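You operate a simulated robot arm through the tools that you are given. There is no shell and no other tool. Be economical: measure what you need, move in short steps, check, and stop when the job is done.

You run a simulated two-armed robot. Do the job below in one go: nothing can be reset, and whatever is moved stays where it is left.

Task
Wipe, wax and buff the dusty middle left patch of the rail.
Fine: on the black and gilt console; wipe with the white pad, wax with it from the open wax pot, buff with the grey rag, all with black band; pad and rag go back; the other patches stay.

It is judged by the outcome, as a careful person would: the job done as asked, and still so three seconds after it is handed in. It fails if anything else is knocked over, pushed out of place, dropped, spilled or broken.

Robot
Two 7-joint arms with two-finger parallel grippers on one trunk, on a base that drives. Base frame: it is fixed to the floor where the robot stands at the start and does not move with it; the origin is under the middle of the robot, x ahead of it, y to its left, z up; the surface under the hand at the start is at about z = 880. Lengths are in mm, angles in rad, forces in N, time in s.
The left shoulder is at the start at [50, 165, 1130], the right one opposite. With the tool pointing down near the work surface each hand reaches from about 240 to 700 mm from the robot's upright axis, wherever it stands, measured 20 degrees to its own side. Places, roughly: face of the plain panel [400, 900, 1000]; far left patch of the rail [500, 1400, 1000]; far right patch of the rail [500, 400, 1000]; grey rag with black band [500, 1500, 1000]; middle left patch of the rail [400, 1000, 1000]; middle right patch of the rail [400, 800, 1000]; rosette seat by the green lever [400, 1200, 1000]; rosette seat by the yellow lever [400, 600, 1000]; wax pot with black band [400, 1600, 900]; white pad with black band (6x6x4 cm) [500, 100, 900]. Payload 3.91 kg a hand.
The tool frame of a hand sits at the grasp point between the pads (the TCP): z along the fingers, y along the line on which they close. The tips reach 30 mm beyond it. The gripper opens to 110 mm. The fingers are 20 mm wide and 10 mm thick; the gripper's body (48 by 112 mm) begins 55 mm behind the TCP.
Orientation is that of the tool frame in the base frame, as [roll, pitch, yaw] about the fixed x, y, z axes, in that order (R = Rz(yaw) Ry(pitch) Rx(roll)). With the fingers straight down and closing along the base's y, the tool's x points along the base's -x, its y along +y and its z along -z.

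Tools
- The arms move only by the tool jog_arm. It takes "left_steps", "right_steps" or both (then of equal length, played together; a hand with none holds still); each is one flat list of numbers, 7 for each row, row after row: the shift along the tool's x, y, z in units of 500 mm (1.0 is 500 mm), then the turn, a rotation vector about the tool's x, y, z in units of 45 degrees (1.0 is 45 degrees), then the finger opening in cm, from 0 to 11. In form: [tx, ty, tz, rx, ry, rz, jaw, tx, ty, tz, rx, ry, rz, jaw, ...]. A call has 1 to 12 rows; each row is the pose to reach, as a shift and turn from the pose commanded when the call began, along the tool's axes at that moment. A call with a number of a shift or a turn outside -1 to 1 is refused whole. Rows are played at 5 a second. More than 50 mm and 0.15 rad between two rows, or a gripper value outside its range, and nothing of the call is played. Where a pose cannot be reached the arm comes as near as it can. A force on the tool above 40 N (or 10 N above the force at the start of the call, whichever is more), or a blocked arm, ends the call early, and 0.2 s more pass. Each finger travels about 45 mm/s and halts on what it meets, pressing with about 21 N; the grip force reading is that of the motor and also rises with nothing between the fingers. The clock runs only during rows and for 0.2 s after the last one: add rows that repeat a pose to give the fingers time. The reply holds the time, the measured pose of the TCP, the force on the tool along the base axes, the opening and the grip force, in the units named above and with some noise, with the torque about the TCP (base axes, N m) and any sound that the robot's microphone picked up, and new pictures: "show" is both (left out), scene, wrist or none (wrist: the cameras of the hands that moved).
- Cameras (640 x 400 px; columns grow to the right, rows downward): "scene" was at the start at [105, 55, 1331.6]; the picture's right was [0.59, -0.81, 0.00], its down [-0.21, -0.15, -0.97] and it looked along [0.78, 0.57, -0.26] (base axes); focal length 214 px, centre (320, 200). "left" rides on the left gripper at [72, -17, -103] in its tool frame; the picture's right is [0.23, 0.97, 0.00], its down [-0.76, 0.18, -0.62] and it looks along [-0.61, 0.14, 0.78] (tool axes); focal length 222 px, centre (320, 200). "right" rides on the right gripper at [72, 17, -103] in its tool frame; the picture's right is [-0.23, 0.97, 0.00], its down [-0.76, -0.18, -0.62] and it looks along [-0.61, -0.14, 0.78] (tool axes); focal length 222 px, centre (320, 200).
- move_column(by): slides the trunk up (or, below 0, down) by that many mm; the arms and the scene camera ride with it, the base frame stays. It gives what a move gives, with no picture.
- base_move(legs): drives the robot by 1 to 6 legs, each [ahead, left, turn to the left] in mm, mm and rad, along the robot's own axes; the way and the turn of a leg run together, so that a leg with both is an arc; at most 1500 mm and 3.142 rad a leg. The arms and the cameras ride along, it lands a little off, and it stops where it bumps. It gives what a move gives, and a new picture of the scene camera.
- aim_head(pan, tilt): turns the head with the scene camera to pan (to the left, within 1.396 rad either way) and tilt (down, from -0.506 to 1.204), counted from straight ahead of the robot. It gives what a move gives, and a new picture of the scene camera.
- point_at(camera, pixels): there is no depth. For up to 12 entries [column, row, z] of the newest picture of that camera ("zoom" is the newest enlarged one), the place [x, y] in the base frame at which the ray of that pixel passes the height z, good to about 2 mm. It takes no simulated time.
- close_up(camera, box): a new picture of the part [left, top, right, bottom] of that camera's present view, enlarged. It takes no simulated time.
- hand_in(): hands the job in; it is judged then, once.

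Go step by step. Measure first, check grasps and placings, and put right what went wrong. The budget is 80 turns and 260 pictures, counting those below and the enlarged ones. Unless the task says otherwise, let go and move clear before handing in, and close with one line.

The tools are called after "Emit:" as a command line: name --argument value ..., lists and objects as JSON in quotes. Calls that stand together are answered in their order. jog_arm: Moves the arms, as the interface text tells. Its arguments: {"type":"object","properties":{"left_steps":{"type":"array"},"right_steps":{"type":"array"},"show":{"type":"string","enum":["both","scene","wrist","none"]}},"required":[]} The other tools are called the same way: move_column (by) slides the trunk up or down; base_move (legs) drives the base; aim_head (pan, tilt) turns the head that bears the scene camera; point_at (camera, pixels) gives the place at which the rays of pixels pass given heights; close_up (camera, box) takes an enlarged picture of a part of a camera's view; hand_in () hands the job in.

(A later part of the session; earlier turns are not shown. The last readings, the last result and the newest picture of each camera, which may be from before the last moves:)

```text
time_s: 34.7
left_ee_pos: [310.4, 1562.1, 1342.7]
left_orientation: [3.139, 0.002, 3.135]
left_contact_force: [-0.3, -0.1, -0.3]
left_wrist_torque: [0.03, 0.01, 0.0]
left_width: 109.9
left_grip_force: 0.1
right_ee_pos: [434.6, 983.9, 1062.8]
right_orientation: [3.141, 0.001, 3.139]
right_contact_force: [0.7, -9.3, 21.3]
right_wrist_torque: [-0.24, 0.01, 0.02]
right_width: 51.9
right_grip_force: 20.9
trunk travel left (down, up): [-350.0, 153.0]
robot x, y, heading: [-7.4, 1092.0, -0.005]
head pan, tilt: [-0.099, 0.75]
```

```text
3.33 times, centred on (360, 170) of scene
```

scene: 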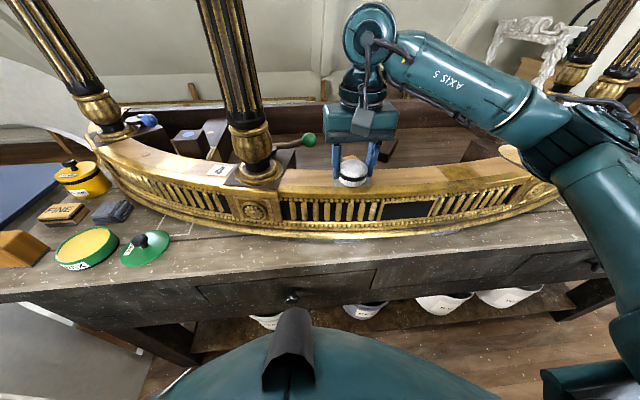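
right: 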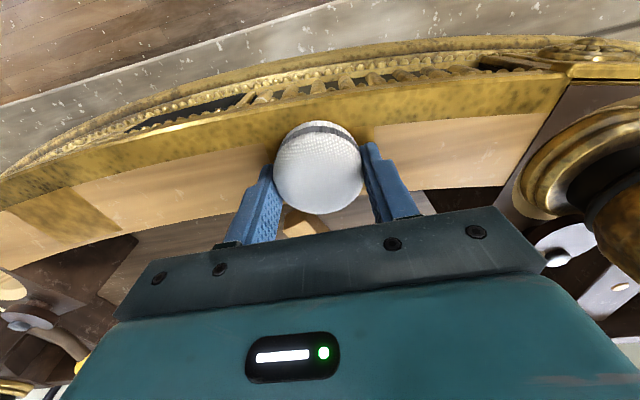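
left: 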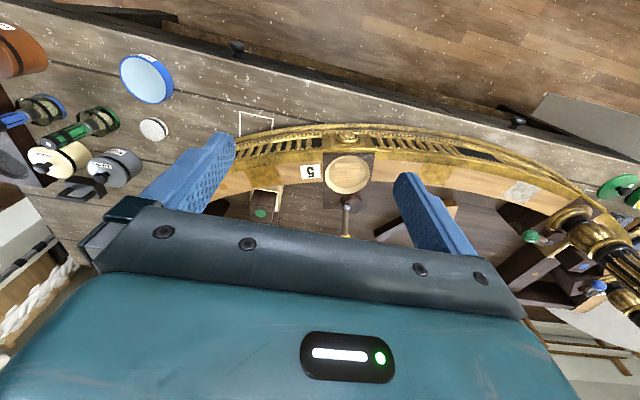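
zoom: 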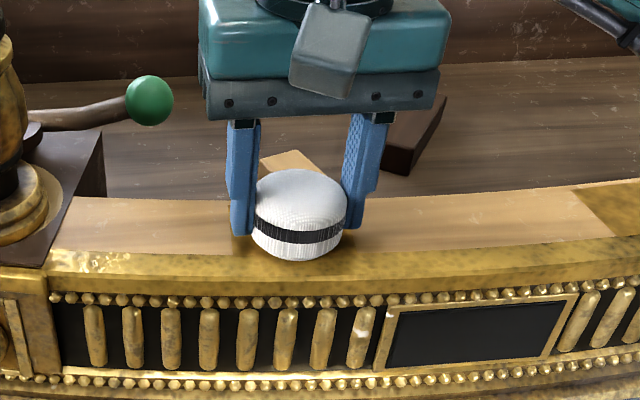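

The grey dust has gone from the visible parts. I'll lift and look at the patch.

Emit:
jog_arm --right_steps '[0, 0, -0.02, 0, 0, 0, 4, 0, 0, -0.1, 0, 0, 0, 4, 0.04, 0, -0.18, 0, 0, 0, 4, 0.1, 0, -0.24, 0, 0, 0, 4]' --show "wrist"

Emit:
close_up --camera "scene" --box '[280, 110, 440, 230]'

Emit:
close_up --camera "right" --box '[240, 80, 420, 230]'

```text
time_s: 35.7
left_ee_pos: [309.4, 1563.7, 1341.6]
left_orientation: [3.14, 0.001, 3.139]
left_contact_force: [0.1, 0.1, 0.4]
left_wrist_torque: [0.01, 0.01, 0.01]
left_width: 110.0
left_grip_force: 0.1
right_ee_pos: [383.5, 987.1, 1182.2]
right_orientation: [-3.141, -0.001, 3.141]
right_contact_force: [-0.6, -0.3, 0.0]
right_wrist_torque: [0.01, 0.0, 0.0]
right_width: 51.8
right_grip_force: 21.3
trunk travel left (down, up): [-350.0, 153.0]
robot x, y, heading: [-3.1, 1092.0, -0.0]
head pan, tilt: [-0.099, 0.75]
```

right: 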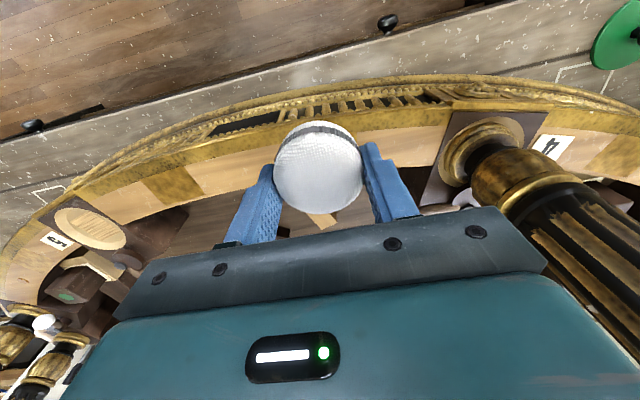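

```text
3.33 times, centred on (360, 170) of scene
```

zoom: 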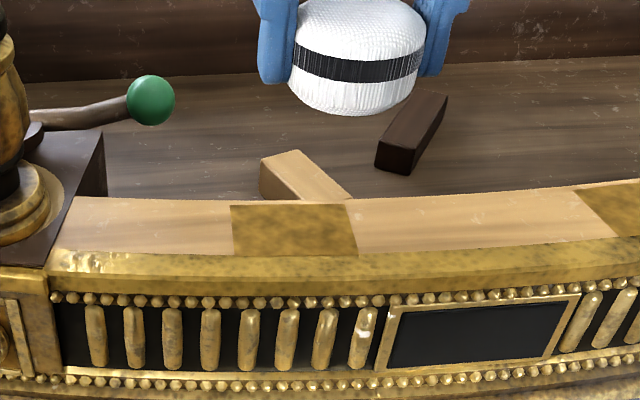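

```text
2.67 times, centred on (330, 155) of right
```

zoom: 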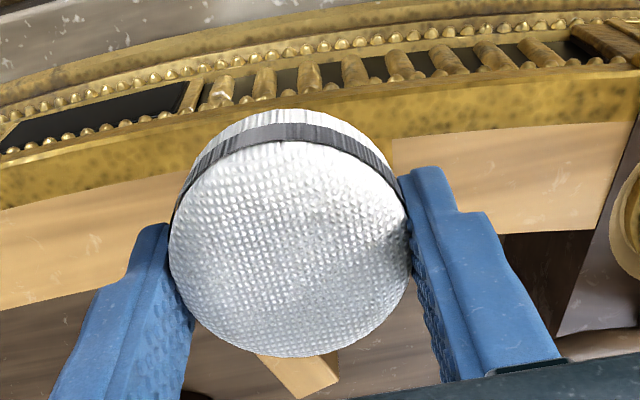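

The patch is wiped clean (now same gold-brown, no grey). Next the wax: I'll tuck the right hand in and drive left about 390 mm to reach the open WAX pot.

Emit:
jog_arm --right_steps '[0.04, -0.02, -0.02, 0, 0, 0, 4, 0.08, -0.04, -0.04, 0, 0, 0, 4, 0.1, -0.06, -0.05, 0, 0, 0, 4]' --show "none"

Emit:
base_move --legs '[[0, 390, 0]]'

Emit:
aim_head --pan 0.25 --tilt 0.8

Emit:
close_up --camera "scene" --box '[200, 100, 440, 300]'

```text
time_s: 36.5
left_ee_pos: [311.7, 1563.1, 1341.5]
left_orientation: [3.14, -0.002, 3.138]
left_contact_force: [0.7, -0.3, 0.0]
left_wrist_torque: [-0.02, 0.01, 0.04]
left_width: 110.2
left_grip_force: 0.0
right_ee_pos: [335.4, 957.5, 1206.3]
right_orientation: [3.14, -0.001, 3.14]
right_contact_force: [-0.1, -0.8, -0.3]
right_wrist_torque: [0.04, 0.0, 0.0]
right_width: 51.6
right_grip_force: 20.9
trunk travel left (down, up): [-350.0, 153.0]
robot x, y, heading: [-6.2, 1089.6, 0.001]
head pan, tilt: [-0.099, 0.75]
```

```text
time_s: 40.5
left_ee_pos: [316.5, 1953.4, 1340.9]
left_orientation: [3.14, -0.001, 3.13]
left_contact_force: [0.0, 0.7, -0.6]
left_wrist_torque: [0.03, 0.0, -0.02]
left_width: 110.0
left_grip_force: 0.0
right_ee_pos: [336.1, 1348.3, 1206.4]
right_orientation: [3.141, 0.0, 3.133]
right_contact_force: [0.8, -1.2, 0.3]
right_wrist_torque: [-0.03, -0.01, -0.02]
right_width: 51.6
right_grip_force: 20.4
trunk travel left (down, up): [-350.0, 153.0]
robot x, y, heading: [-4.4, 1482.6, -0.008]
head pan, tilt: [-0.099, 0.75]
```

scene: 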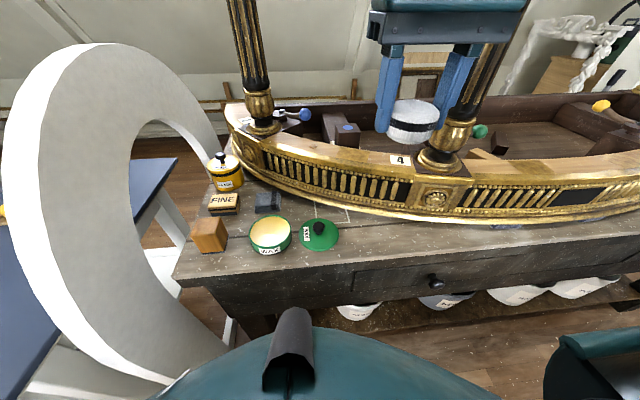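

```text
time_s: 41.3
left_ee_pos: [316.5, 1953.1, 1340.6]
left_orientation: [3.14, -0.001, 3.131]
left_contact_force: [0.0, 0.0, -0.4]
left_wrist_torque: [0.0, -0.01, -0.01]
left_width: 109.9
left_grip_force: 0.1
right_ee_pos: [336.8, 1347.1, 1205.6]
right_orientation: [3.139, 0.001, 3.133]
right_contact_force: [0.4, 0.3, -0.5]
right_wrist_torque: [0.04, -0.03, 0.0]
right_width: 51.7
right_grip_force: 20.5
trunk travel left (down, up): [-350.0, 153.0]
robot x, y, heading: [-1.6, 1485.8, -0.01]
head pan, tilt: [0.25, 0.799]
```

scene: 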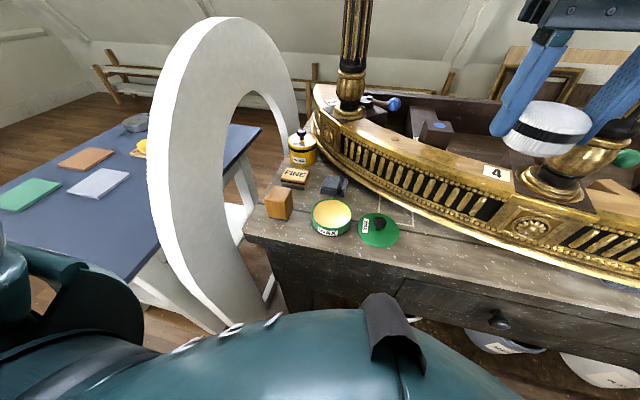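

```text
2.00 times, centred on (320, 200) of scene
```

zoom: 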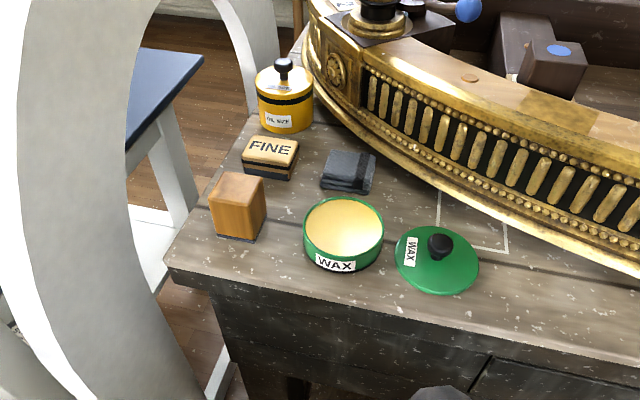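

The open WAX pot is at px (331,216) and the grey rag at (334,186); a white ring-shaped stand is to the left, so I must be careful with the left arm. Measuring.

Emit:
point_at --camera "scene" --pixels '[[332, 216, 880], [332, 216, 920], [312, 216, 910], [352, 216, 910], [332, 231, 920], [332, 201, 920], [334, 186, 880], [334, 186, 900], [295, 178, 900], [278, 204, 900], [380, 224, 900], [301, 147, 920]]'

Emit:
close_up --camera "scene" --box '[290, 160, 400, 250]'

Emit:
close_up --camera "left" --box '[0, 0, 640, 400]'

```text
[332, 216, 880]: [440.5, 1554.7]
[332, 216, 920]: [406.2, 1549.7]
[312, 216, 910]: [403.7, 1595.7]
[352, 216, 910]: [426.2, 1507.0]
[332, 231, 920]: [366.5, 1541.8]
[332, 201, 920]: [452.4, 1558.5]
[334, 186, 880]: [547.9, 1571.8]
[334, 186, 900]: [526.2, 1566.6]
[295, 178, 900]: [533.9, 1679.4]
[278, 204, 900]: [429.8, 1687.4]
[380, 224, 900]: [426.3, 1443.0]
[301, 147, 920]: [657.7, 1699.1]
```

```text
4.44 times, centred on (345, 205) of scene
```

zoom: 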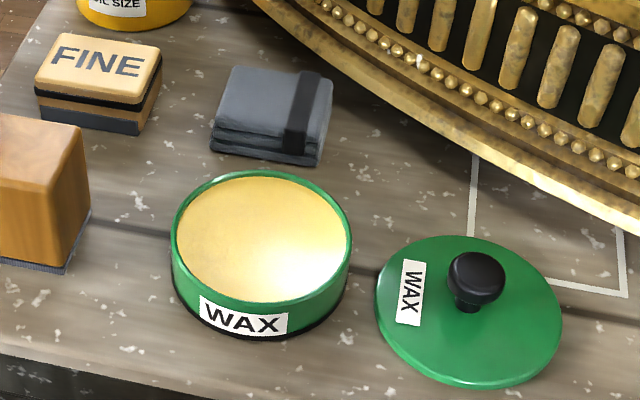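

```text
1.00 times, centred on (320, 200) of left (not enlarged: the box is as wide or as high as the picture)
```

zoom: 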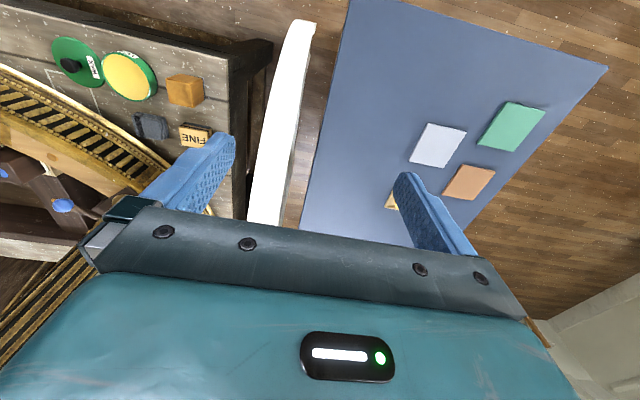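

Emit:
point_at --camera "left" --pixels '[[129, 75, 920], [129, 75, 910], [129, 75, 900], [150, 126, 900], [150, 126, 890], [270, 130, 1280], [300, 30, 1200]]'

Emit:
close_up --camera "left" --box '[40, 20, 240, 160]'

```text
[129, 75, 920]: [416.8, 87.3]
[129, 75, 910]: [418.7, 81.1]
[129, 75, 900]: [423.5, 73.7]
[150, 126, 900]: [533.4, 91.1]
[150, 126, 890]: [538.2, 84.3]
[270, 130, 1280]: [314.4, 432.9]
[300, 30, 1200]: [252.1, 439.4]
```

```text
2.86 times, centred on (140, 90) of left
```

zoom: 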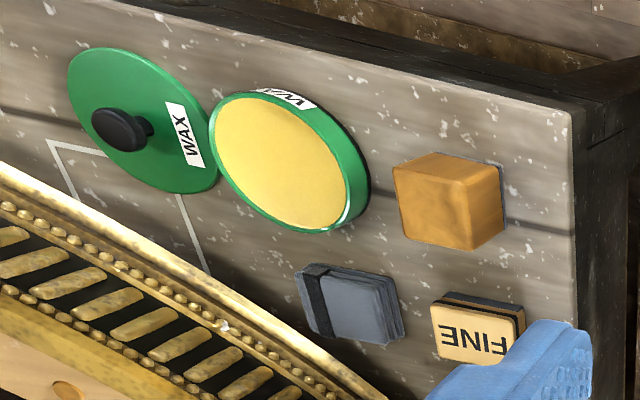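

The pot rim centre comes out near (423, 1553), z≈900; the rag near (536, 1568). I'll bring the pad above the wax pot at TCP z 1010 and check with the wrist camera.

Emit:
jog_arm --right_steps '[-0.025, 0.059, 0.02, 0, 0, 0, 4, -0.05, 0.118, 0.06, 0, 0, 0, 4, -0.075, 0.177, 0.11, 0, 0, 0, 4, -0.1, 0.236, 0.17, 0, 0, 0, 4, -0.125, 0.295, 0.23, 0, 0, 0, 4, -0.15, 0.354, 0.29, 0, 0, 0, 4, -0.172, 0.412, 0.35, 0, 0, 0, 4, -0.172, 0.412, 0.38, 0, 0, 0, 4]' --show "both"

Emit:
close_up --camera "scene" --box '[290, 150, 400, 250]'

Emit:
close_up --camera "right" --box '[200, 20, 440, 220]'

```text
time_s: 43.1
left_ee_pos: [316.9, 1953.2, 1342.4]
left_orientation: [3.139, -0.001, 3.13]
left_contact_force: [-0.7, -0.1, 0.0]
left_wrist_torque: [0.02, -0.03, 0.04]
left_width: 110.1
left_grip_force: 0.0
right_ee_pos: [424.6, 1553.5, 1015.9]
right_orientation: [3.141, 0.001, 3.132]
right_contact_force: [-0.4, 1.2, -0.2]
right_wrist_torque: [-0.01, -0.01, 0.0]
right_width: 51.9
right_grip_force: 20.7
trunk travel left (down, up): [-350.0, 153.0]
robot x, y, heading: [-0.6, 1484.4, -0.007]
head pan, tilt: [0.25, 0.799]
```

scene: 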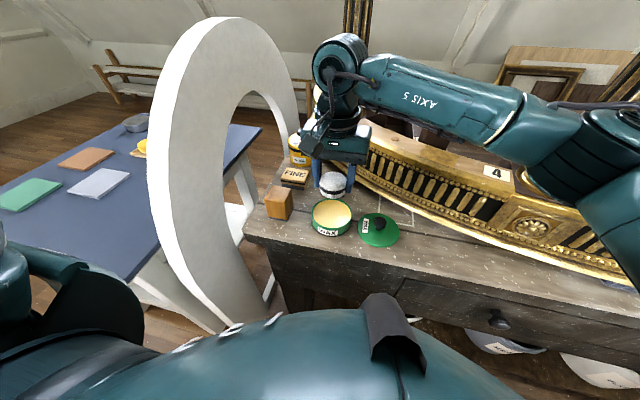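
right: 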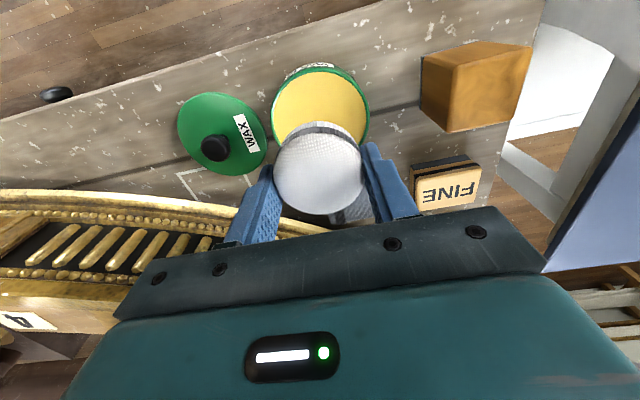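

```text
4.00 times, centred on (345, 200) of scene
```

zoom: 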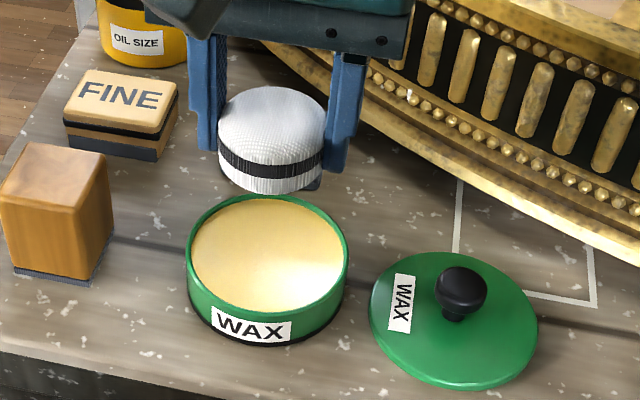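

```text
2.00 times, centred on (320, 120) of right
```

zoom: 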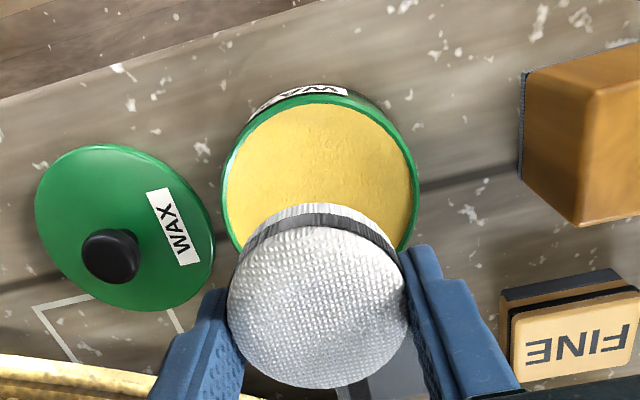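

Emit:
point_at --camera "right" --pixels '[[271, 155, 900], [369, 155, 900], [271, 155, 915], [369, 155, 915], [322, 106, 900], [322, 106, 915]]'

Emit:
point_at --camera "scene" --pixels '[[311.7, 212.5, 900], [352, 212.5, 900], [332, 228.5, 900], [332, 198.7, 900], [311.7, 212.5, 915], [352, 212.5, 915], [332, 228.5, 915], [332, 198.7, 915]]'

```text
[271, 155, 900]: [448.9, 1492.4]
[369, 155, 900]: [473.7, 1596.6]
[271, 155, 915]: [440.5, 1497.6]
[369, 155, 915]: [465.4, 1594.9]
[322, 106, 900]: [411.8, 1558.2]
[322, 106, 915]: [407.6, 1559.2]
```

```text
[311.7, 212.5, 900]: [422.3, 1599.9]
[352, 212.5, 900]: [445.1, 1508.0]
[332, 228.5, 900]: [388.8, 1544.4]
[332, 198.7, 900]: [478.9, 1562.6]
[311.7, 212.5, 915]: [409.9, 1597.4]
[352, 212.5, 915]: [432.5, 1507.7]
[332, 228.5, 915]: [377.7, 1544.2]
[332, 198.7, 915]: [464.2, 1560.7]
```

Emit:
point_at --camera "right" --pixels '[[271, 112, 900], [369, 112, 900], [271, 112, 915], [369, 112, 915], [322, 68, 900], [322, 68, 915]]'

```text
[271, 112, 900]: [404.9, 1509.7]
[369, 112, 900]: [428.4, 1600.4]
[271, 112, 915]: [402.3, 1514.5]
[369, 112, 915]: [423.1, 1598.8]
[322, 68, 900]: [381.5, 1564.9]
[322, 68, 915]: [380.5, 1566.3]
```

Pot centre (425, 1554), rim z≈910, radius ~44; pad and fingers fit inside. I'll lower the pad straight in, slowly, stopping on force.

Emit:
jog_arm --right_steps '[0, 0.001, 0.07, 0, 0, 0, 4, 0, 0.001, 0.12, 0, 0, 0, 4, 0, 0.001, 0.134, 0, 0, 0, 4, 0, 0.001, 0.14, 0, 0, 0, 4, 0, 0.001, 0.146, 0, 0, 0, 4, 0, 0.001, 0.15, 0, 0, 0, 4, 0, 0.001, 0.15, 0, 0, 0, 4]' --show "wrist"

Emit:
close_up --camera "scene" --box '[290, 150, 400, 250]'

```text
time_s: 44.7
left_ee_pos: [315.5, 1953.6, 1340.8]
left_orientation: [3.141, 0.003, 3.131]
left_contact_force: [-0.5, 0.0, -0.2]
left_wrist_torque: [-0.02, 0.0, 0.0]
left_width: 109.9
left_grip_force: 0.0
right_ee_pos: [424.1, 1552.5, 942.8]
right_orientation: [3.138, 0.003, 3.133]
right_contact_force: [1.3, -0.6, 16.2]
right_wrist_torque: [-0.11, 0.03, 0.03]
right_width: 51.7
right_grip_force: 20.9
trunk travel left (down, up): [-350.0, 153.0]
robot x, y, heading: [-3.0, 1484.8, -0.012]
head pan, tilt: [0.25, 0.799]
```

right: 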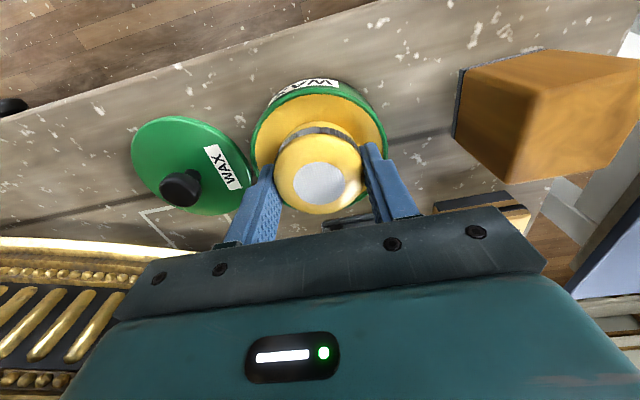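

```text
4.00 times, centred on (345, 200) of scene
```

zoom: 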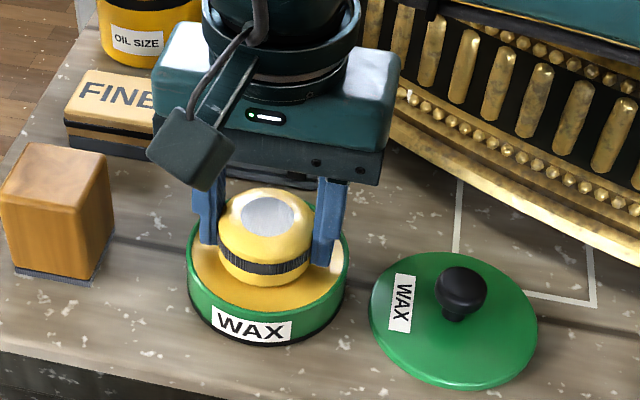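

The pad has taken wax (turned yellow). I'll lift it straight up and tuck the right hand away again, while raising and pulling back the left hand to clear the white ring.

Emit:
jog_arm --right_steps '[0, 0, -0.04, 0, 0, 0, 4, 0, 0, -0.1, 0, 0, 0, 4, 0, 0, -0.16, 0, 0, 0, 4, 0.02, -0.05, -0.22, 0, 0, 0, 4, 0.045, -0.11, -0.28, 0, 0, 0, 4, 0.07, -0.17, -0.33, 0, 0, 0, 4, 0.095, -0.23, -0.38, 0, 0, 0, 4, 0.12, -0.29, -0.43, 0, 0, 0, 4, 0.145, -0.35, -0.48, 0, 0, 0, 4, 0.17, -0.41, -0.52, 0, 0, 0, 4]' --left_steps '[0, 0, -0.04, 0, 0, 0, 11, 0, 0, -0.08, 0, 0, 0, 11, 0, 0, -0.12, 0, 0, 0, 11, 0.04, 0, -0.14, 0, 0, 0, 11, 0.08, 0, -0.14, 0, 0, 0, 11, 0.12, 0, -0.14, 0, 0, 0, 11, 0.16, 0, -0.14, 0, 0, 0, 11, 0.2, 0, -0.14, 0, 0, 0, 11, 0.24, 0, -0.14, 0, 0, 0, 11, 0.28, 0, -0.14, 0, 0, 0, 11]' --show "both"

Emit:
aim_head --pan 0.6 --tilt 0.7

```text
time_s: 46.9
left_ee_pos: [256.3, 1943.2, 1388.7]
left_orientation: [3.14, 0.003, 3.129]
left_contact_force: [0.0, 1.2, 0.3]
left_wrist_torque: [0.02, -0.01, 0.01]
left_width: 110.0
left_grip_force: 0.0
left hand out of reach, approached as far as the arm can: row 3, 4, 5, 6, 7, 8, 9, 10
right_ee_pos: [335.8, 1346.5, 1200.7]
right_orientation: [3.14, 0.0, 3.134]
right_contact_force: [-0.8, -0.1, 0.4]
right_wrist_torque: [0.0, 0.01, 0.01]
right_width: 51.7
right_grip_force: 20.4
trunk travel left (down, up): [-350.0, 153.0]
robot x, y, heading: [-1.9, 1478.6, -0.004]
head pan, tilt: [0.25, 0.799]
```

scene: 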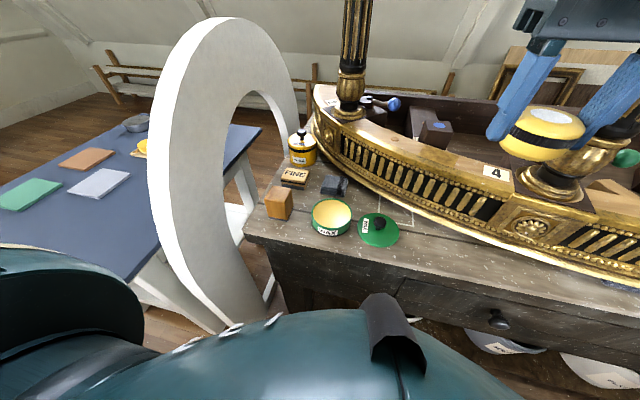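
right: 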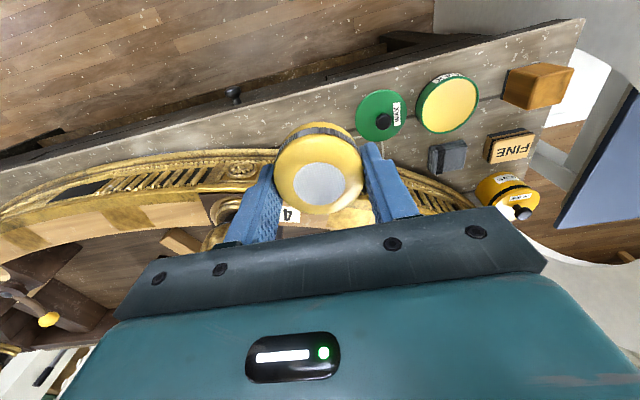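
left: 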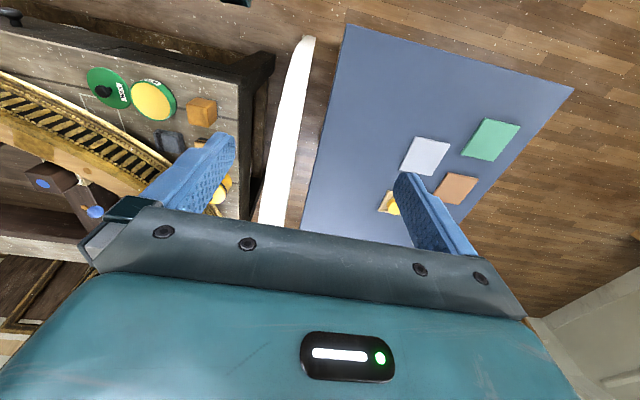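

```text
time_s: 47.7
left_ee_pos: [257.8, 1943.9, 1387.5]
left_orientation: [3.139, -0.001, 3.129]
left_contact_force: [0.3, -0.3, -0.2]
left_wrist_torque: [-0.01, -0.01, -0.03]
left_width: 109.9
left_grip_force: 0.1
right_ee_pos: [338.4, 1348.5, 1200.9]
right_orientation: [3.139, 0.0, 3.132]
right_contact_force: [-0.6, 0.0, 0.4]
right_wrist_torque: [-0.03, -0.02, 0.02]
right_width: 51.9
right_grip_force: 21.2
trunk travel left (down, up): [-350.0, 153.0]
robot x, y, heading: [-3.1, 1483.6, -0.009]
head pan, tilt: [0.6, 0.7]
```

scene: 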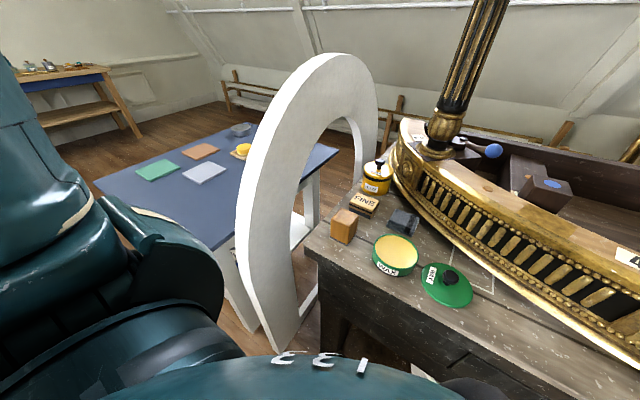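

The ring's top is around z 1285 and the left fingertips at ~1358, so it can pass over. I'll swing the left hand back over to about (300, 1640, 1360).

Emit:
jog_arm --left_steps '[-0.031, -0.078, 0, 0, 0, 0, 11, -0.062, -0.156, 0, 0, 0, 0, 11, -0.093, -0.234, 0, 0, 0, 0, 11, -0.124, -0.312, 0, 0, 0, 0, 11, -0.155, -0.39, 0.0, 0, 0, 0, 11, -0.186, -0.468, 0.03, 0, 0, 0, 11, -0.217, -0.546, 0.06, 0, 0, 0, 11, -0.248, -0.626, 0.09, 0, 0, 0, 11]' --show "both"

```text
time_s: 48.7
left_ee_pos: [308.4, 1863.4, 1352.9]
left_orientation: [-2.964, -0.013, -3.118]
left_contact_force: [0.1, 0.5, 0.1]
left_wrist_torque: [0.01, 0.0, 0.0]
left_width: 109.9
left_grip_force: 0.1
left hand out of reach, approached as far as the arm can: row 3, 4
right_ee_pos: [337.4, 1347.3, 1201.4]
right_orientation: [3.14, 0.001, 3.134]
right_contact_force: [0.0, -0.4, -0.3]
right_wrist_torque: [-0.05, 0.01, 0.01]
right_width: 51.8
right_grip_force: 21.2
trunk travel left (down, up): [-350.0, 153.0]
robot x, y, heading: [2.1, 1484.0, -0.008]
head pan, tilt: [0.6, 0.7]
stopped in row 4 (left hand): the arm was blocked; the commanded pose is now the measured one
```

scene: 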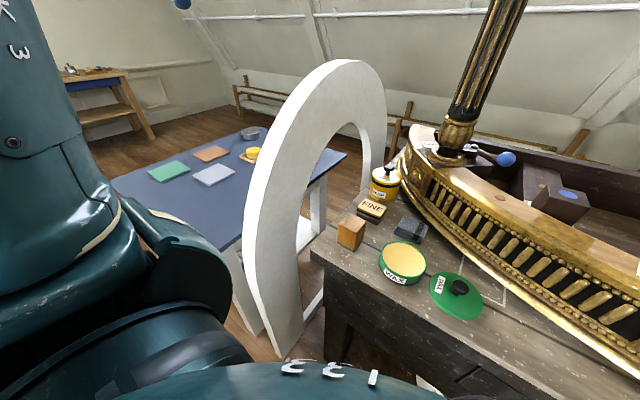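
left: 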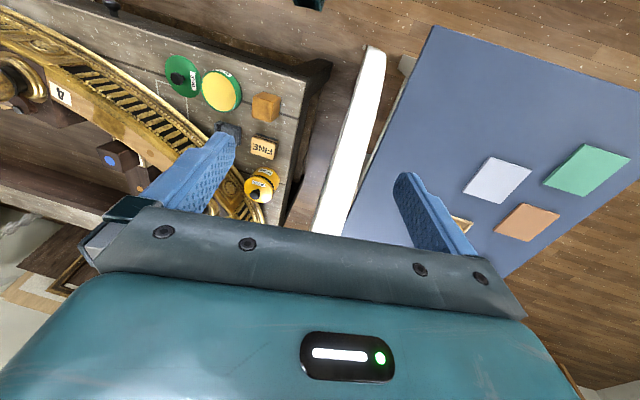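

The left arm was blocked with no contact force – likely its own joint limits at this height. Raising the trunk will give it room; everything held just rises with it.

Emit:
move_column --by 120

Emit:
aim_head --pan 0.75 --tilt 0.6

```text
time_s: 50.2
left_ee_pos: [307.6, 1863.5, 1473.1]
left_orientation: [-2.963, -0.009, -3.12]
left_contact_force: [0.1, -0.2, 0.4]
left_wrist_torque: [0.05, 0.01, -0.01]
left_width: 110.0
left_grip_force: 0.0
right_ee_pos: [336.4, 1348.5, 1320.6]
right_orientation: [3.14, 0.0, 3.134]
right_contact_force: [-0.6, -0.5, -0.4]
right_wrist_torque: [0.0, -0.01, -0.02]
right_width: 51.6
right_grip_force: 20.7
trunk travel left (down, up): [-470.0, 33.0]
robot x, y, heading: [-2.8, 1484.1, -0.011]
head pan, tilt: [0.6, 0.7]
```

```text
time_s: 50.9
left_ee_pos: [306.9, 1861.4, 1475.0]
left_orientation: [-2.968, -0.009, -3.121]
left_contact_force: [-0.1, 0.4, 0.7]
left_wrist_torque: [-0.03, -0.03, -0.01]
left_width: 110.0
left_grip_force: 0.1
right_ee_pos: [338.0, 1348.3, 1320.2]
right_orientation: [-3.141, 0.0, 3.133]
right_contact_force: [-1.2, 0.9, 0.3]
right_wrist_torque: [0.04, -0.05, 0.0]
right_width: 51.8
right_grip_force: 21.0
trunk travel left (down, up): [-470.0, 33.0]
robot x, y, heading: [-6.1, 1483.1, -0.009]
head pan, tilt: [0.75, 0.6]
```

scene: 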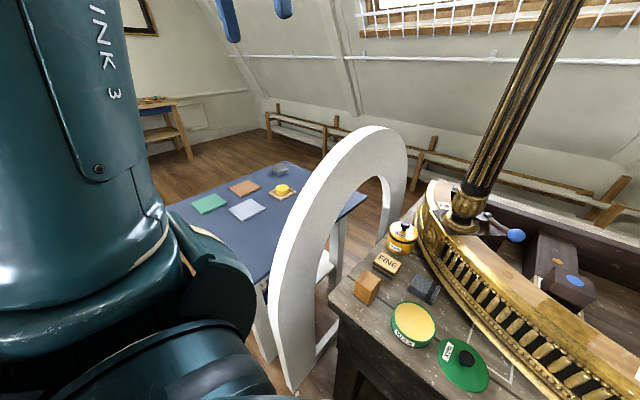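

The hand is well above the ring now. I'll level it and lower slightly first.

Emit:
jog_arm --left_steps '[-0.01, 0, 0.02, 0.08, 0, 0, 11, -0.02, 0, 0.04, 0.16, 0, 0, 11, -0.03, 0, 0.06, 0.222, 0, 0, 11, -0.03, 0, 0.06, 0.222, 0, 0, 11]' --show "none"

```text
time_s: 51.9
left_ee_pos: [321.0, 1856.9, 1443.5]
left_orientation: [-2.791, -0.008, -3.121]
left_contact_force: [-0.7, -0.3, 0.2]
left_wrist_torque: [-0.03, 0.0, -0.04]
left_width: 109.9
left_grip_force: 0.0
right_ee_pos: [336.6, 1348.4, 1321.1]
right_orientation: [3.14, 0.0, 3.133]
right_contact_force: [-0.4, -0.3, -0.1]
right_wrist_torque: [-0.04, 0.01, 0.01]
right_width: 52.0
right_grip_force: 20.7
trunk travel left (down, up): [-470.0, 33.0]
robot x, y, heading: [-2.8, 1480.6, -0.004]
head pan, tilt: [0.75, 0.6]
```

Wrong sign; I'll turn it the other way by 0.35 rad.

Emit:
jog_arm --left_steps '[0, -0.02, 0, -0.12, 0, 0, 11, 0, -0.04, 0, -0.24, 0, 0, 11, 0, -0.06, 0, -0.36, 0, 0, 11, 0, -0.08, 0, -0.446, 0, 0, 11, 0, -0.08, 0, -0.446, 0, 0, 11]' --show "none"

```text
time_s: 53.1
left_ee_pos: [324.5, 1839.9, 1445.3]
left_orientation: [-3.073, -0.027, -3.099]
left_contact_force: [0.2, -0.2, 1.1]
left_wrist_torque: [-0.02, 0.01, 0.0]
left_width: 110.3
left_grip_force: 0.1
right_ee_pos: [338.3, 1348.1, 1320.0]
right_orientation: [3.138, 0.001, 3.132]
right_contact_force: [0.0, -0.4, -0.8]
right_wrist_torque: [0.05, 0.01, 0.06]
right_width: 51.8
right_grip_force: 20.7
trunk travel left (down, up): [-470.0, 33.0]
robot x, y, heading: [0.1, 1485.9, -0.012]
head pan, tilt: [0.75, 0.6]
```

Levelling was partly limited; moving forward and right (away from the trunk) should help. Still above everything.

Emit:
jog_arm --left_steps '[-0.04, -0.03, 0, 0, 0, 0, 11, -0.08, -0.06, 0, 0, 0, 0, 11, -0.12, -0.11, 0, 0, 0, 0, 11, -0.16, -0.17, 0, 0, 0, 0, 11, -0.16, -0.24, 0, 0, 0, 0, 11, -0.16, -0.31, 0, 0, 0, 0, 11, -0.16, -0.37, 0.02, 0, 0, 0, 11]' --show "both"

```text
time_s: 54.7
left_ee_pos: [421.0, 1646.5, 1461.2]
left_orientation: [3.141, -0.011, -3.122]
left_contact_force: [-0.1, 0.7, 0.0]
left_wrist_torque: [-0.03, 0.03, 0.03]
left_width: 109.8
left_grip_force: 0.0
left hand out of reach, approached as far as the arm can: row 7
right_ee_pos: [338.5, 1349.0, 1321.4]
right_orientation: [3.141, 0.001, 3.134]
right_contact_force: [-0.4, 1.0, -0.6]
right_wrist_torque: [0.01, 0.01, -0.01]
right_width: 51.8
right_grip_force: 21.0
trunk travel left (down, up): [-470.0, 33.0]
robot x, y, heading: [-1.2, 1482.3, -0.006]
head pan, tilt: [0.75, 0.6]
```

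scene: 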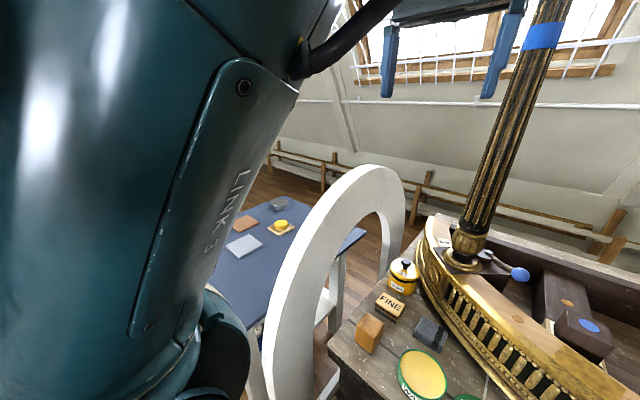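
left: 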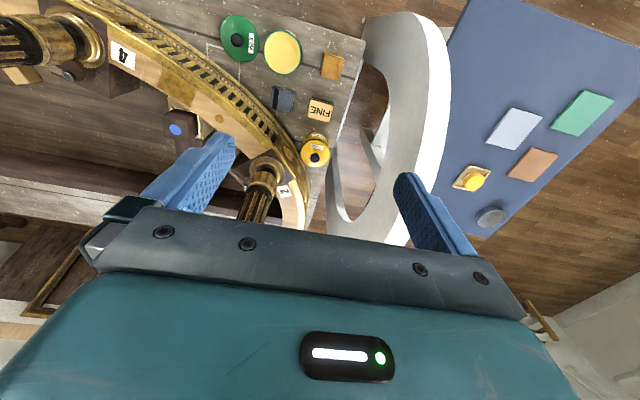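

Clear of the ring. Now locate the rag and the left column in this left view.

Emit:
point_at --camera "left" --pixels '[[284, 98, 895], [264, 165, 1060], [250, 200, 1200], [283, 52, 910], [320, 110, 905], [316, 153, 930]]'

Emit:
close_up --camera "left" --box '[220, 20, 380, 180]'

```text
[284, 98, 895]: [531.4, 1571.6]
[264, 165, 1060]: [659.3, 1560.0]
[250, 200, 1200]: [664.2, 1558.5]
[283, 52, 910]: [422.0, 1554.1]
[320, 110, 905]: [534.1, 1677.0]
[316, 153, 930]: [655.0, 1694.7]
```

```text
2.50 times, centred on (300, 100) of left
```

zoom: 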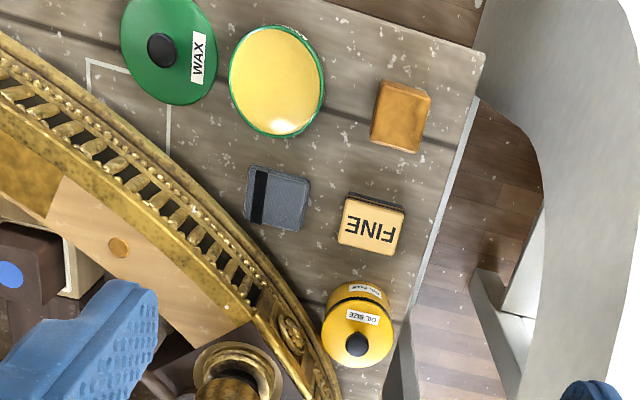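

Emit:
point_at --camera "left" --pixels '[[232, 109.6, 1029], [252, 128, 1029], [212, 90, 1029], [248, 110, 890], [262, 125, 890], [272, 86, 895], [297, 91, 895], [295, 112, 895], [270, 109, 895], [240, 115, 960]]'

```text
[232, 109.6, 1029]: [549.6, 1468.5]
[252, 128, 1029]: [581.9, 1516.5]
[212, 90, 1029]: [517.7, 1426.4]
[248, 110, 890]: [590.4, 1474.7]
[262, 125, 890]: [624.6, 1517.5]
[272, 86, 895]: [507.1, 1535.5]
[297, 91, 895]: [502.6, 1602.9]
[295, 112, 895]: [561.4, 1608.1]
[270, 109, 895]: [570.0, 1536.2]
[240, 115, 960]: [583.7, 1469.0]
```

Rag corners give centre (535, 1571), about 70 mm along y. I'll lower the trunk back, then bring the left hand over the rag.

Emit:
move_column --by -120

Emit:
jog_arm --left_steps '[-0.03, -0.02, 0.05, 0, 0, 0, 11, -0.06, -0.04, 0.1, 0, 0, 0, 11, -0.09, -0.06, 0.16, 0, 0, 0, 11, -0.12, -0.08, 0.23, 0, 0, 0, 10, -0.15, -0.1, 0.3, 0, 0, 0, 9.2, -0.18, -0.12, 0.37, 0, 0, 0, 9.2, -0.2, -0.14, 0.44, 0, 0, 0, 9.2, -0.2, -0.14, 0.44, 0, 0, 0, 9.2]' --show "both"

```text
time_s: 56.2
left_ee_pos: [419.9, 1648.4, 1341.9]
left_orientation: [-3.14, -0.009, -3.12]
left_contact_force: [0.6, -0.3, 0.7]
left_wrist_torque: [0.0, 0.0, -0.04]
left_width: 110.2
left_grip_force: 0.0
right_ee_pos: [338.4, 1348.5, 1201.4]
right_orientation: [3.14, 0.0, 3.132]
right_contact_force: [0.6, -0.5, -0.6]
right_wrist_torque: [0.04, 0.0, -0.01]
right_width: 51.7
right_grip_force: 21.1
trunk travel left (down, up): [-350.0, 153.0]
robot x, y, heading: [-2.8, 1482.8, -0.007]
head pan, tilt: [0.75, 0.6]
```

```text
time_s: 58.0
left_ee_pos: [559.2, 1635.6, 1170.0]
left_orientation: [-3.126, -0.005, -3.11]
left_contact_force: [0.4, 1.0, -0.1]
left_wrist_torque: [0.0, 0.05, 0.02]
left_width: 92.1
left_grip_force: 0.0
left hand out of reach, approached as far as the arm can: row 1, 2, 3, 4, 5, 6, 7, 8
right_ee_pos: [339.1, 1347.7, 1201.0]
right_orientation: [3.14, 0.0, 3.132]
right_contact_force: [0.9, -0.2, -0.3]
right_wrist_torque: [0.02, -0.01, 0.03]
right_width: 52.1
right_grip_force: 21.4
trunk travel left (down, up): [-350.0, 153.0]
robot x, y, heading: [-2.4, 1486.7, -0.009]
head pan, tilt: [0.75, 0.6]
```

scene: 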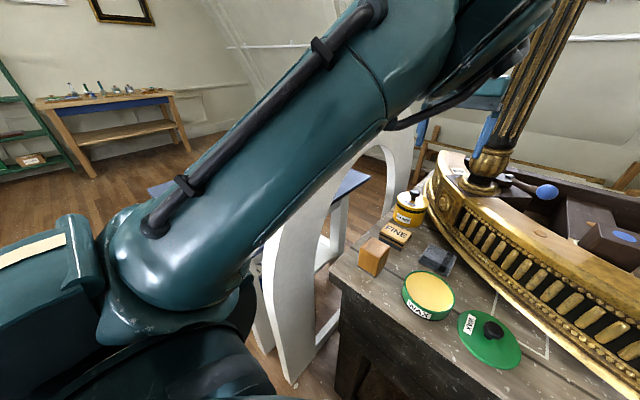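
left: 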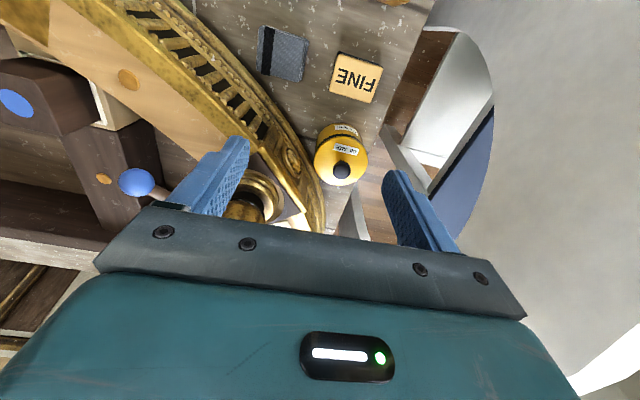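

The left hand lags its command (559, 1636, 1170). I'll hold the command for a few rows to see whether it settles.

Emit:
jog_arm --left_steps '[0, 0, 0, 0, 0, 0, 9.2, 0, 0, 0, 0, 0, 0, 9.2, 0, 0, 0, 0, 0, 0, 9.2]' --show "none"

```text
time_s: 58.8
left_ee_pos: [559.0, 1636.0, 1167.1]
left_orientation: [-3.128, -0.01, -3.108]
left_contact_force: [-0.3, -0.4, 0.2]
left_wrist_torque: [-0.01, 0.01, -0.01]
left_width: 92.2
left_grip_force: 0.1
right_ee_pos: [337.2, 1348.1, 1200.8]
right_orientation: [3.141, 0.001, 3.133]
right_contact_force: [-0.5, -0.1, 0.7]
right_wrist_torque: [0.05, 0.02, -0.01]
right_width: 51.8
right_grip_force: 21.1
trunk travel left (down, up): [-350.0, 153.0]
robot x, y, heading: [-1.8, 1484.4, -0.013]
head pan, tilt: [0.75, 0.6]
```

A joint seems to be at its limit. I'll draw the hand back toward x≈430 and up a bit, then shift the base so the rag lies more to the left arm's own side.

Emit:
jog_arm --left_steps '[0.05, 0.04, -0.05, 0, 0, 0, 9.2, 0.1, 0.08, -0.1, 0, 0, 0, 9.2, 0.15, 0.12, -0.15, 0, 0, 0, 9.2, 0.2, 0.16, -0.2, 0, 0, 0, 9.2, 0.2, 0.2, -0.24, 0, 0, 0, 9.2]' --show "none"

```text
time_s: 60.0
left_ee_pos: [459.1, 1726.2, 1286.4]
left_orientation: [-3.138, -0.011, -3.121]
left_contact_force: [-0.1, -0.7, 0.1]
left_wrist_torque: [-0.02, -0.02, -0.01]
left_width: 91.8
left_grip_force: 0.1
right_ee_pos: [338.9, 1349.9, 1201.0]
right_orientation: [-3.141, 0.0, 3.135]
right_contact_force: [-0.3, 0.1, -0.4]
right_wrist_torque: [0.01, 0.03, 0.01]
right_width: 52.0
right_grip_force: 20.4
trunk travel left (down, up): [-350.0, 153.0]
robot x, y, heading: [-1.9, 1485.2, -0.01]
head pan, tilt: [0.75, 0.6]
```

It follows well here. I'll drive 110 mm to the right so the rag is in the left arm's good sector, then look.

Emit:
base_move --legs '[[0, -110, 0.01]]'

Emit:
jog_arm --left_steps '[-0.03, -0.01, 0.06, 0, 0, -0.015, 9.2, -0.06, -0.03, 0.13, 0, 0, -0.025, 9.2, -0.09, -0.05, 0.2, 0, 0, -0.025, 9.2, -0.12, -0.07, 0.27, 0, 0, -0.025, 9.2, -0.14, -0.08, 0.35, 0, 0, -0.025, 9.2, -0.14, -0.08, 0.43, 0, 0, -0.025, 9.2]' --show "both"

```text
time_s: 61.6
left_ee_pos: [454.4, 1621.2, 1288.2]
left_orientation: [3.14, -0.011, -3.106]
left_contact_force: [-0.7, -0.8, 0.8]
left_wrist_torque: [0.01, 0.01, 0.01]
left_width: 92.0
left_grip_force: 0.2
right_ee_pos: [337.4, 1242.1, 1201.6]
right_orientation: [3.14, 0.0, -3.136]
right_contact_force: [-2.0, 0.0, -1.0]
right_wrist_torque: [-0.01, -0.03, 0.05]
right_width: 51.6
right_grip_force: 20.9
trunk travel left (down, up): [-350.0, 153.0]
robot x, y, heading: [-2.3, 1372.9, 0.004]
head pan, tilt: [0.75, 0.6]
```

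scene: 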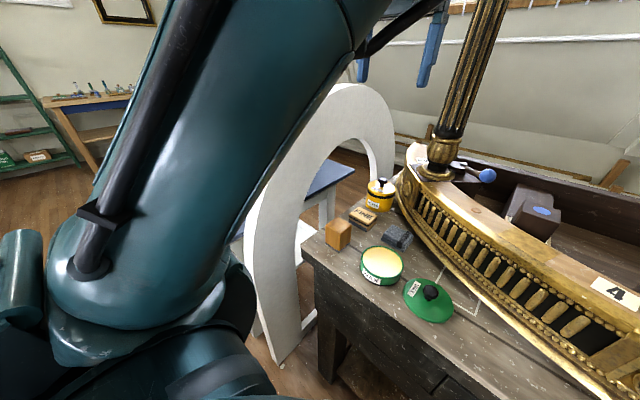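

```text
time_s: 63.0
left_ee_pos: [535.1, 1598.7, 1076.2]
left_orientation: [-3.126, -0.007, -3.078]
left_contact_force: [0.1, -0.3, 0.3]
left_wrist_torque: [-0.01, -0.01, 0.02]
left_width: 92.0
left_grip_force: 0.1
left hand out of reach, approached as far as the arm can: row 5, 6
right_ee_pos: [339.2, 1241.9, 1200.4]
right_orientation: [-3.14, 0.001, -3.137]
right_contact_force: [0.3, 0.0, 0.4]
right_wrist_torque: [-0.03, -0.01, 0.01]
right_width: 51.8
right_grip_force: 20.6
trunk travel left (down, up): [-350.0, 153.0]
robot x, y, heading: [-3.9, 1370.9, 0.003]
head pan, tilt: [0.75, 0.6]
```

scene: 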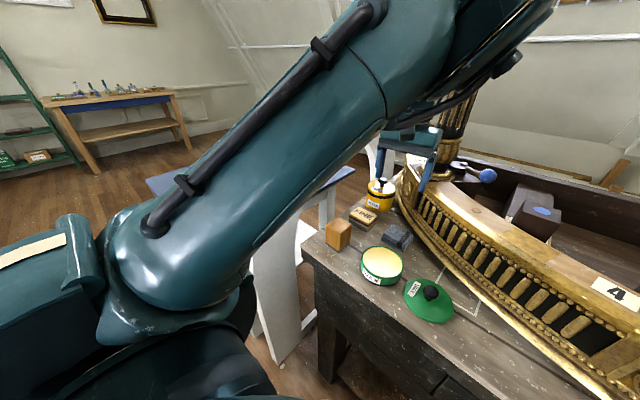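
left: 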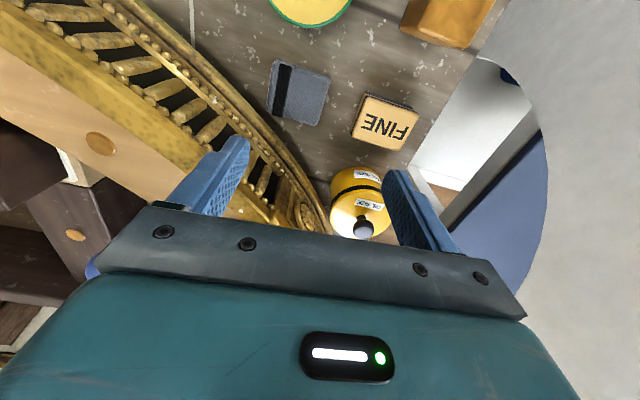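

Now lower down the reach improves. I'll go on down toward (535, 1572, 1000) with yaw straightened.

Emit:
jog_arm --left_steps '[0, -0.02, 0.04, 0, 0, 0.03, 9.2, 0, -0.04, 0.09, 0, 0, 0.06, 9.2, 0, -0.054, 0.15, 0, 0, 0.08, 9.2, 0, -0.054, 0.15, 0, 0, 0.08, 9.2]' --show "wrist"

Emit:
close_up --camera "left" --box '[180, 0, 440, 200]'

```text
time_s: 64.0
left_ee_pos: [557.5, 1587.8, 1002.2]
left_orientation: [-3.141, -0.012, 3.131]
left_contact_force: [-0.4, 0.0, -0.8]
left_wrist_torque: [0.02, 0.04, 0.01]
left_width: 92.0
left_grip_force: 0.0
left hand out of reach, approached as far as the arm can: row 1, 2, 3, 4
right_ee_pos: [338.2, 1241.0, 1200.9]
right_orientation: [3.139, -0.001, -3.136]
right_contact_force: [0.4, 0.7, -0.1]
right_wrist_torque: [0.02, 0.02, -0.01]
right_width: 51.5
right_grip_force: 20.9
trunk travel left (down, up): [-350.0, 153.0]
robot x, y, heading: [-2.2, 1371.2, 0.0]
head pan, tilt: [0.75, 0.6]
```

left: 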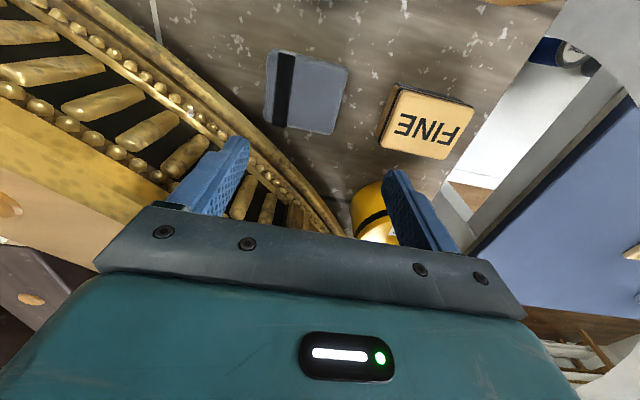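

```text
2.00 times, centred on (310, 100) of left
```

zoom: 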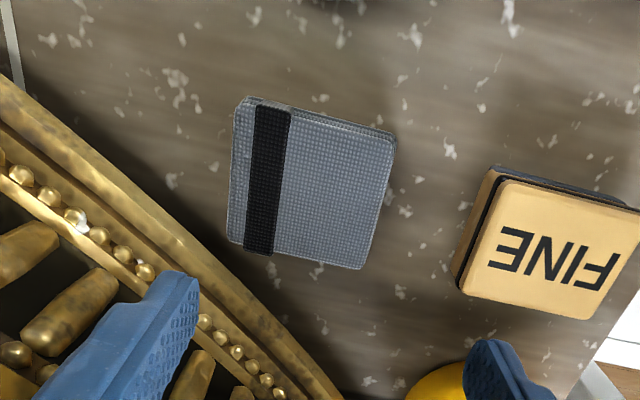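

The arm's configuration is stuck against a joint limit (it drifts outward). I'll lift the left hand out; then wax the patch with the right while resetting the left arm in open space.

Emit:
jog_arm --left_steps '[0, 0.02, -0.06, 0, 0, 0, 9.2, 0, 0.04, -0.13, 0, 0, 0, 9.2, 0.04, 0.06, -0.2, 0, 0, 0, 9.2, 0.08, 0.08, -0.27, 0, 0, 0, 9.2, 0.14, 0.1, -0.34, 0, 0, 0, 9.2, 0.2, 0.12, -0.4, 0, 0, 0, 9.2, 0.26, 0.14, -0.46, 0, 0, 0, 9.2, 0.3, 0.16, -0.53, 0, 0, 0, 9.2]' --show "none"

```text
time_s: 65.8
left_ee_pos: [410.3, 1668.9, 1271.0]
left_orientation: [-3.134, -0.011, 3.131]
left_contact_force: [-0.8, -0.3, 0.3]
left_wrist_torque: [0.01, 0.0, 0.04]
left_width: 91.9
left_grip_force: 0.1
right_ee_pos: [337.7, 1242.3, 1200.3]
right_orientation: [3.141, 0.003, -3.137]
right_contact_force: [0.3, 0.0, 0.2]
right_wrist_torque: [-0.03, 0.03, 0.01]
right_width: 52.0
right_grip_force: 20.9
trunk travel left (down, up): [-350.0, 153.0]
robot x, y, heading: [-7.4, 1374.1, 0.006]
head pan, tilt: [0.75, 0.6]
```

Emit:
base_move --legs '[[5, -283, -0.005]]'

Emit:
aim_head --pan -0.1 --tilt 0.75

```text
time_s: 68.9
left_ee_pos: [417.0, 1379.8, 1271.1]
left_orientation: [-3.138, -0.009, 3.127]
left_contact_force: [-1.0, -0.3, -0.9]
left_wrist_torque: [0.01, 0.0, 0.02]
left_width: 92.1
left_grip_force: 0.1
right_ee_pos: [343.0, 952.9, 1199.9]
right_orientation: [3.139, 0.0, 3.141]
right_contact_force: [0.2, -0.4, 0.2]
right_wrist_torque: [0.02, 0.02, 0.01]
right_width: 51.7
right_grip_force: 20.9
trunk travel left (down, up): [-350.0, 153.0]
robot x, y, heading: [3.7, 1086.7, -0.002]
head pan, tilt: [0.75, 0.6]
```

scene: 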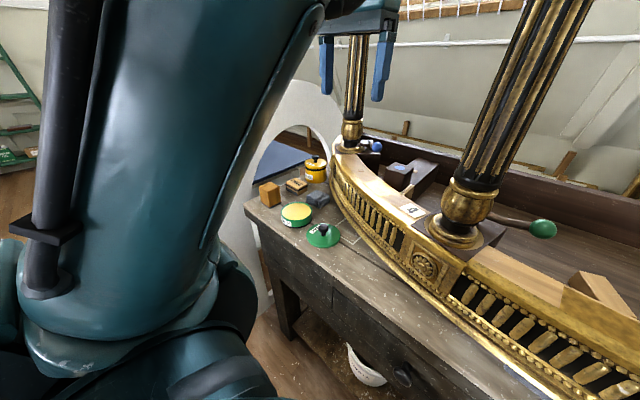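

```text
time_s: 70.1
left_ee_pos: [418.9, 1380.5, 1266.4]
left_orientation: [-3.138, -0.022, 3.127]
left_contact_force: [0.2, -0.7, -0.2]
left_wrist_torque: [-0.01, 0.0, 0.03]
left_width: 92.2
left_grip_force: 0.2
right_ee_pos: [343.0, 954.1, 1199.9]
right_orientation: [3.14, 0.001, -3.141]
right_contact_force: [0.8, 0.0, 0.7]
right_wrist_torque: [0.01, -0.03, 0.0]
right_width: 51.8
right_grip_force: 20.7
trunk travel left (down, up): [-350.0, 153.0]
robot x, y, heading: [0.6, 1085.3, -0.003]
head pan, tilt: [-0.099, 0.75]
```

scene: 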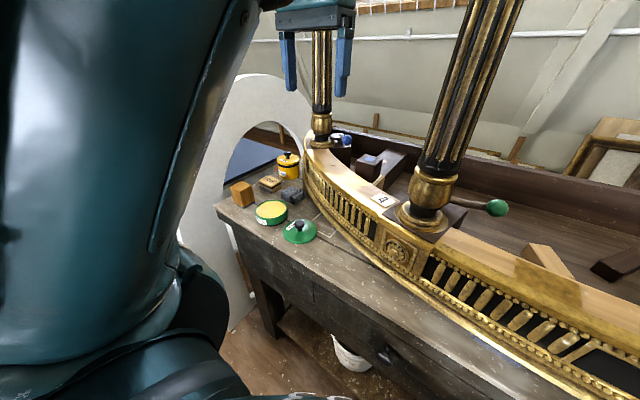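

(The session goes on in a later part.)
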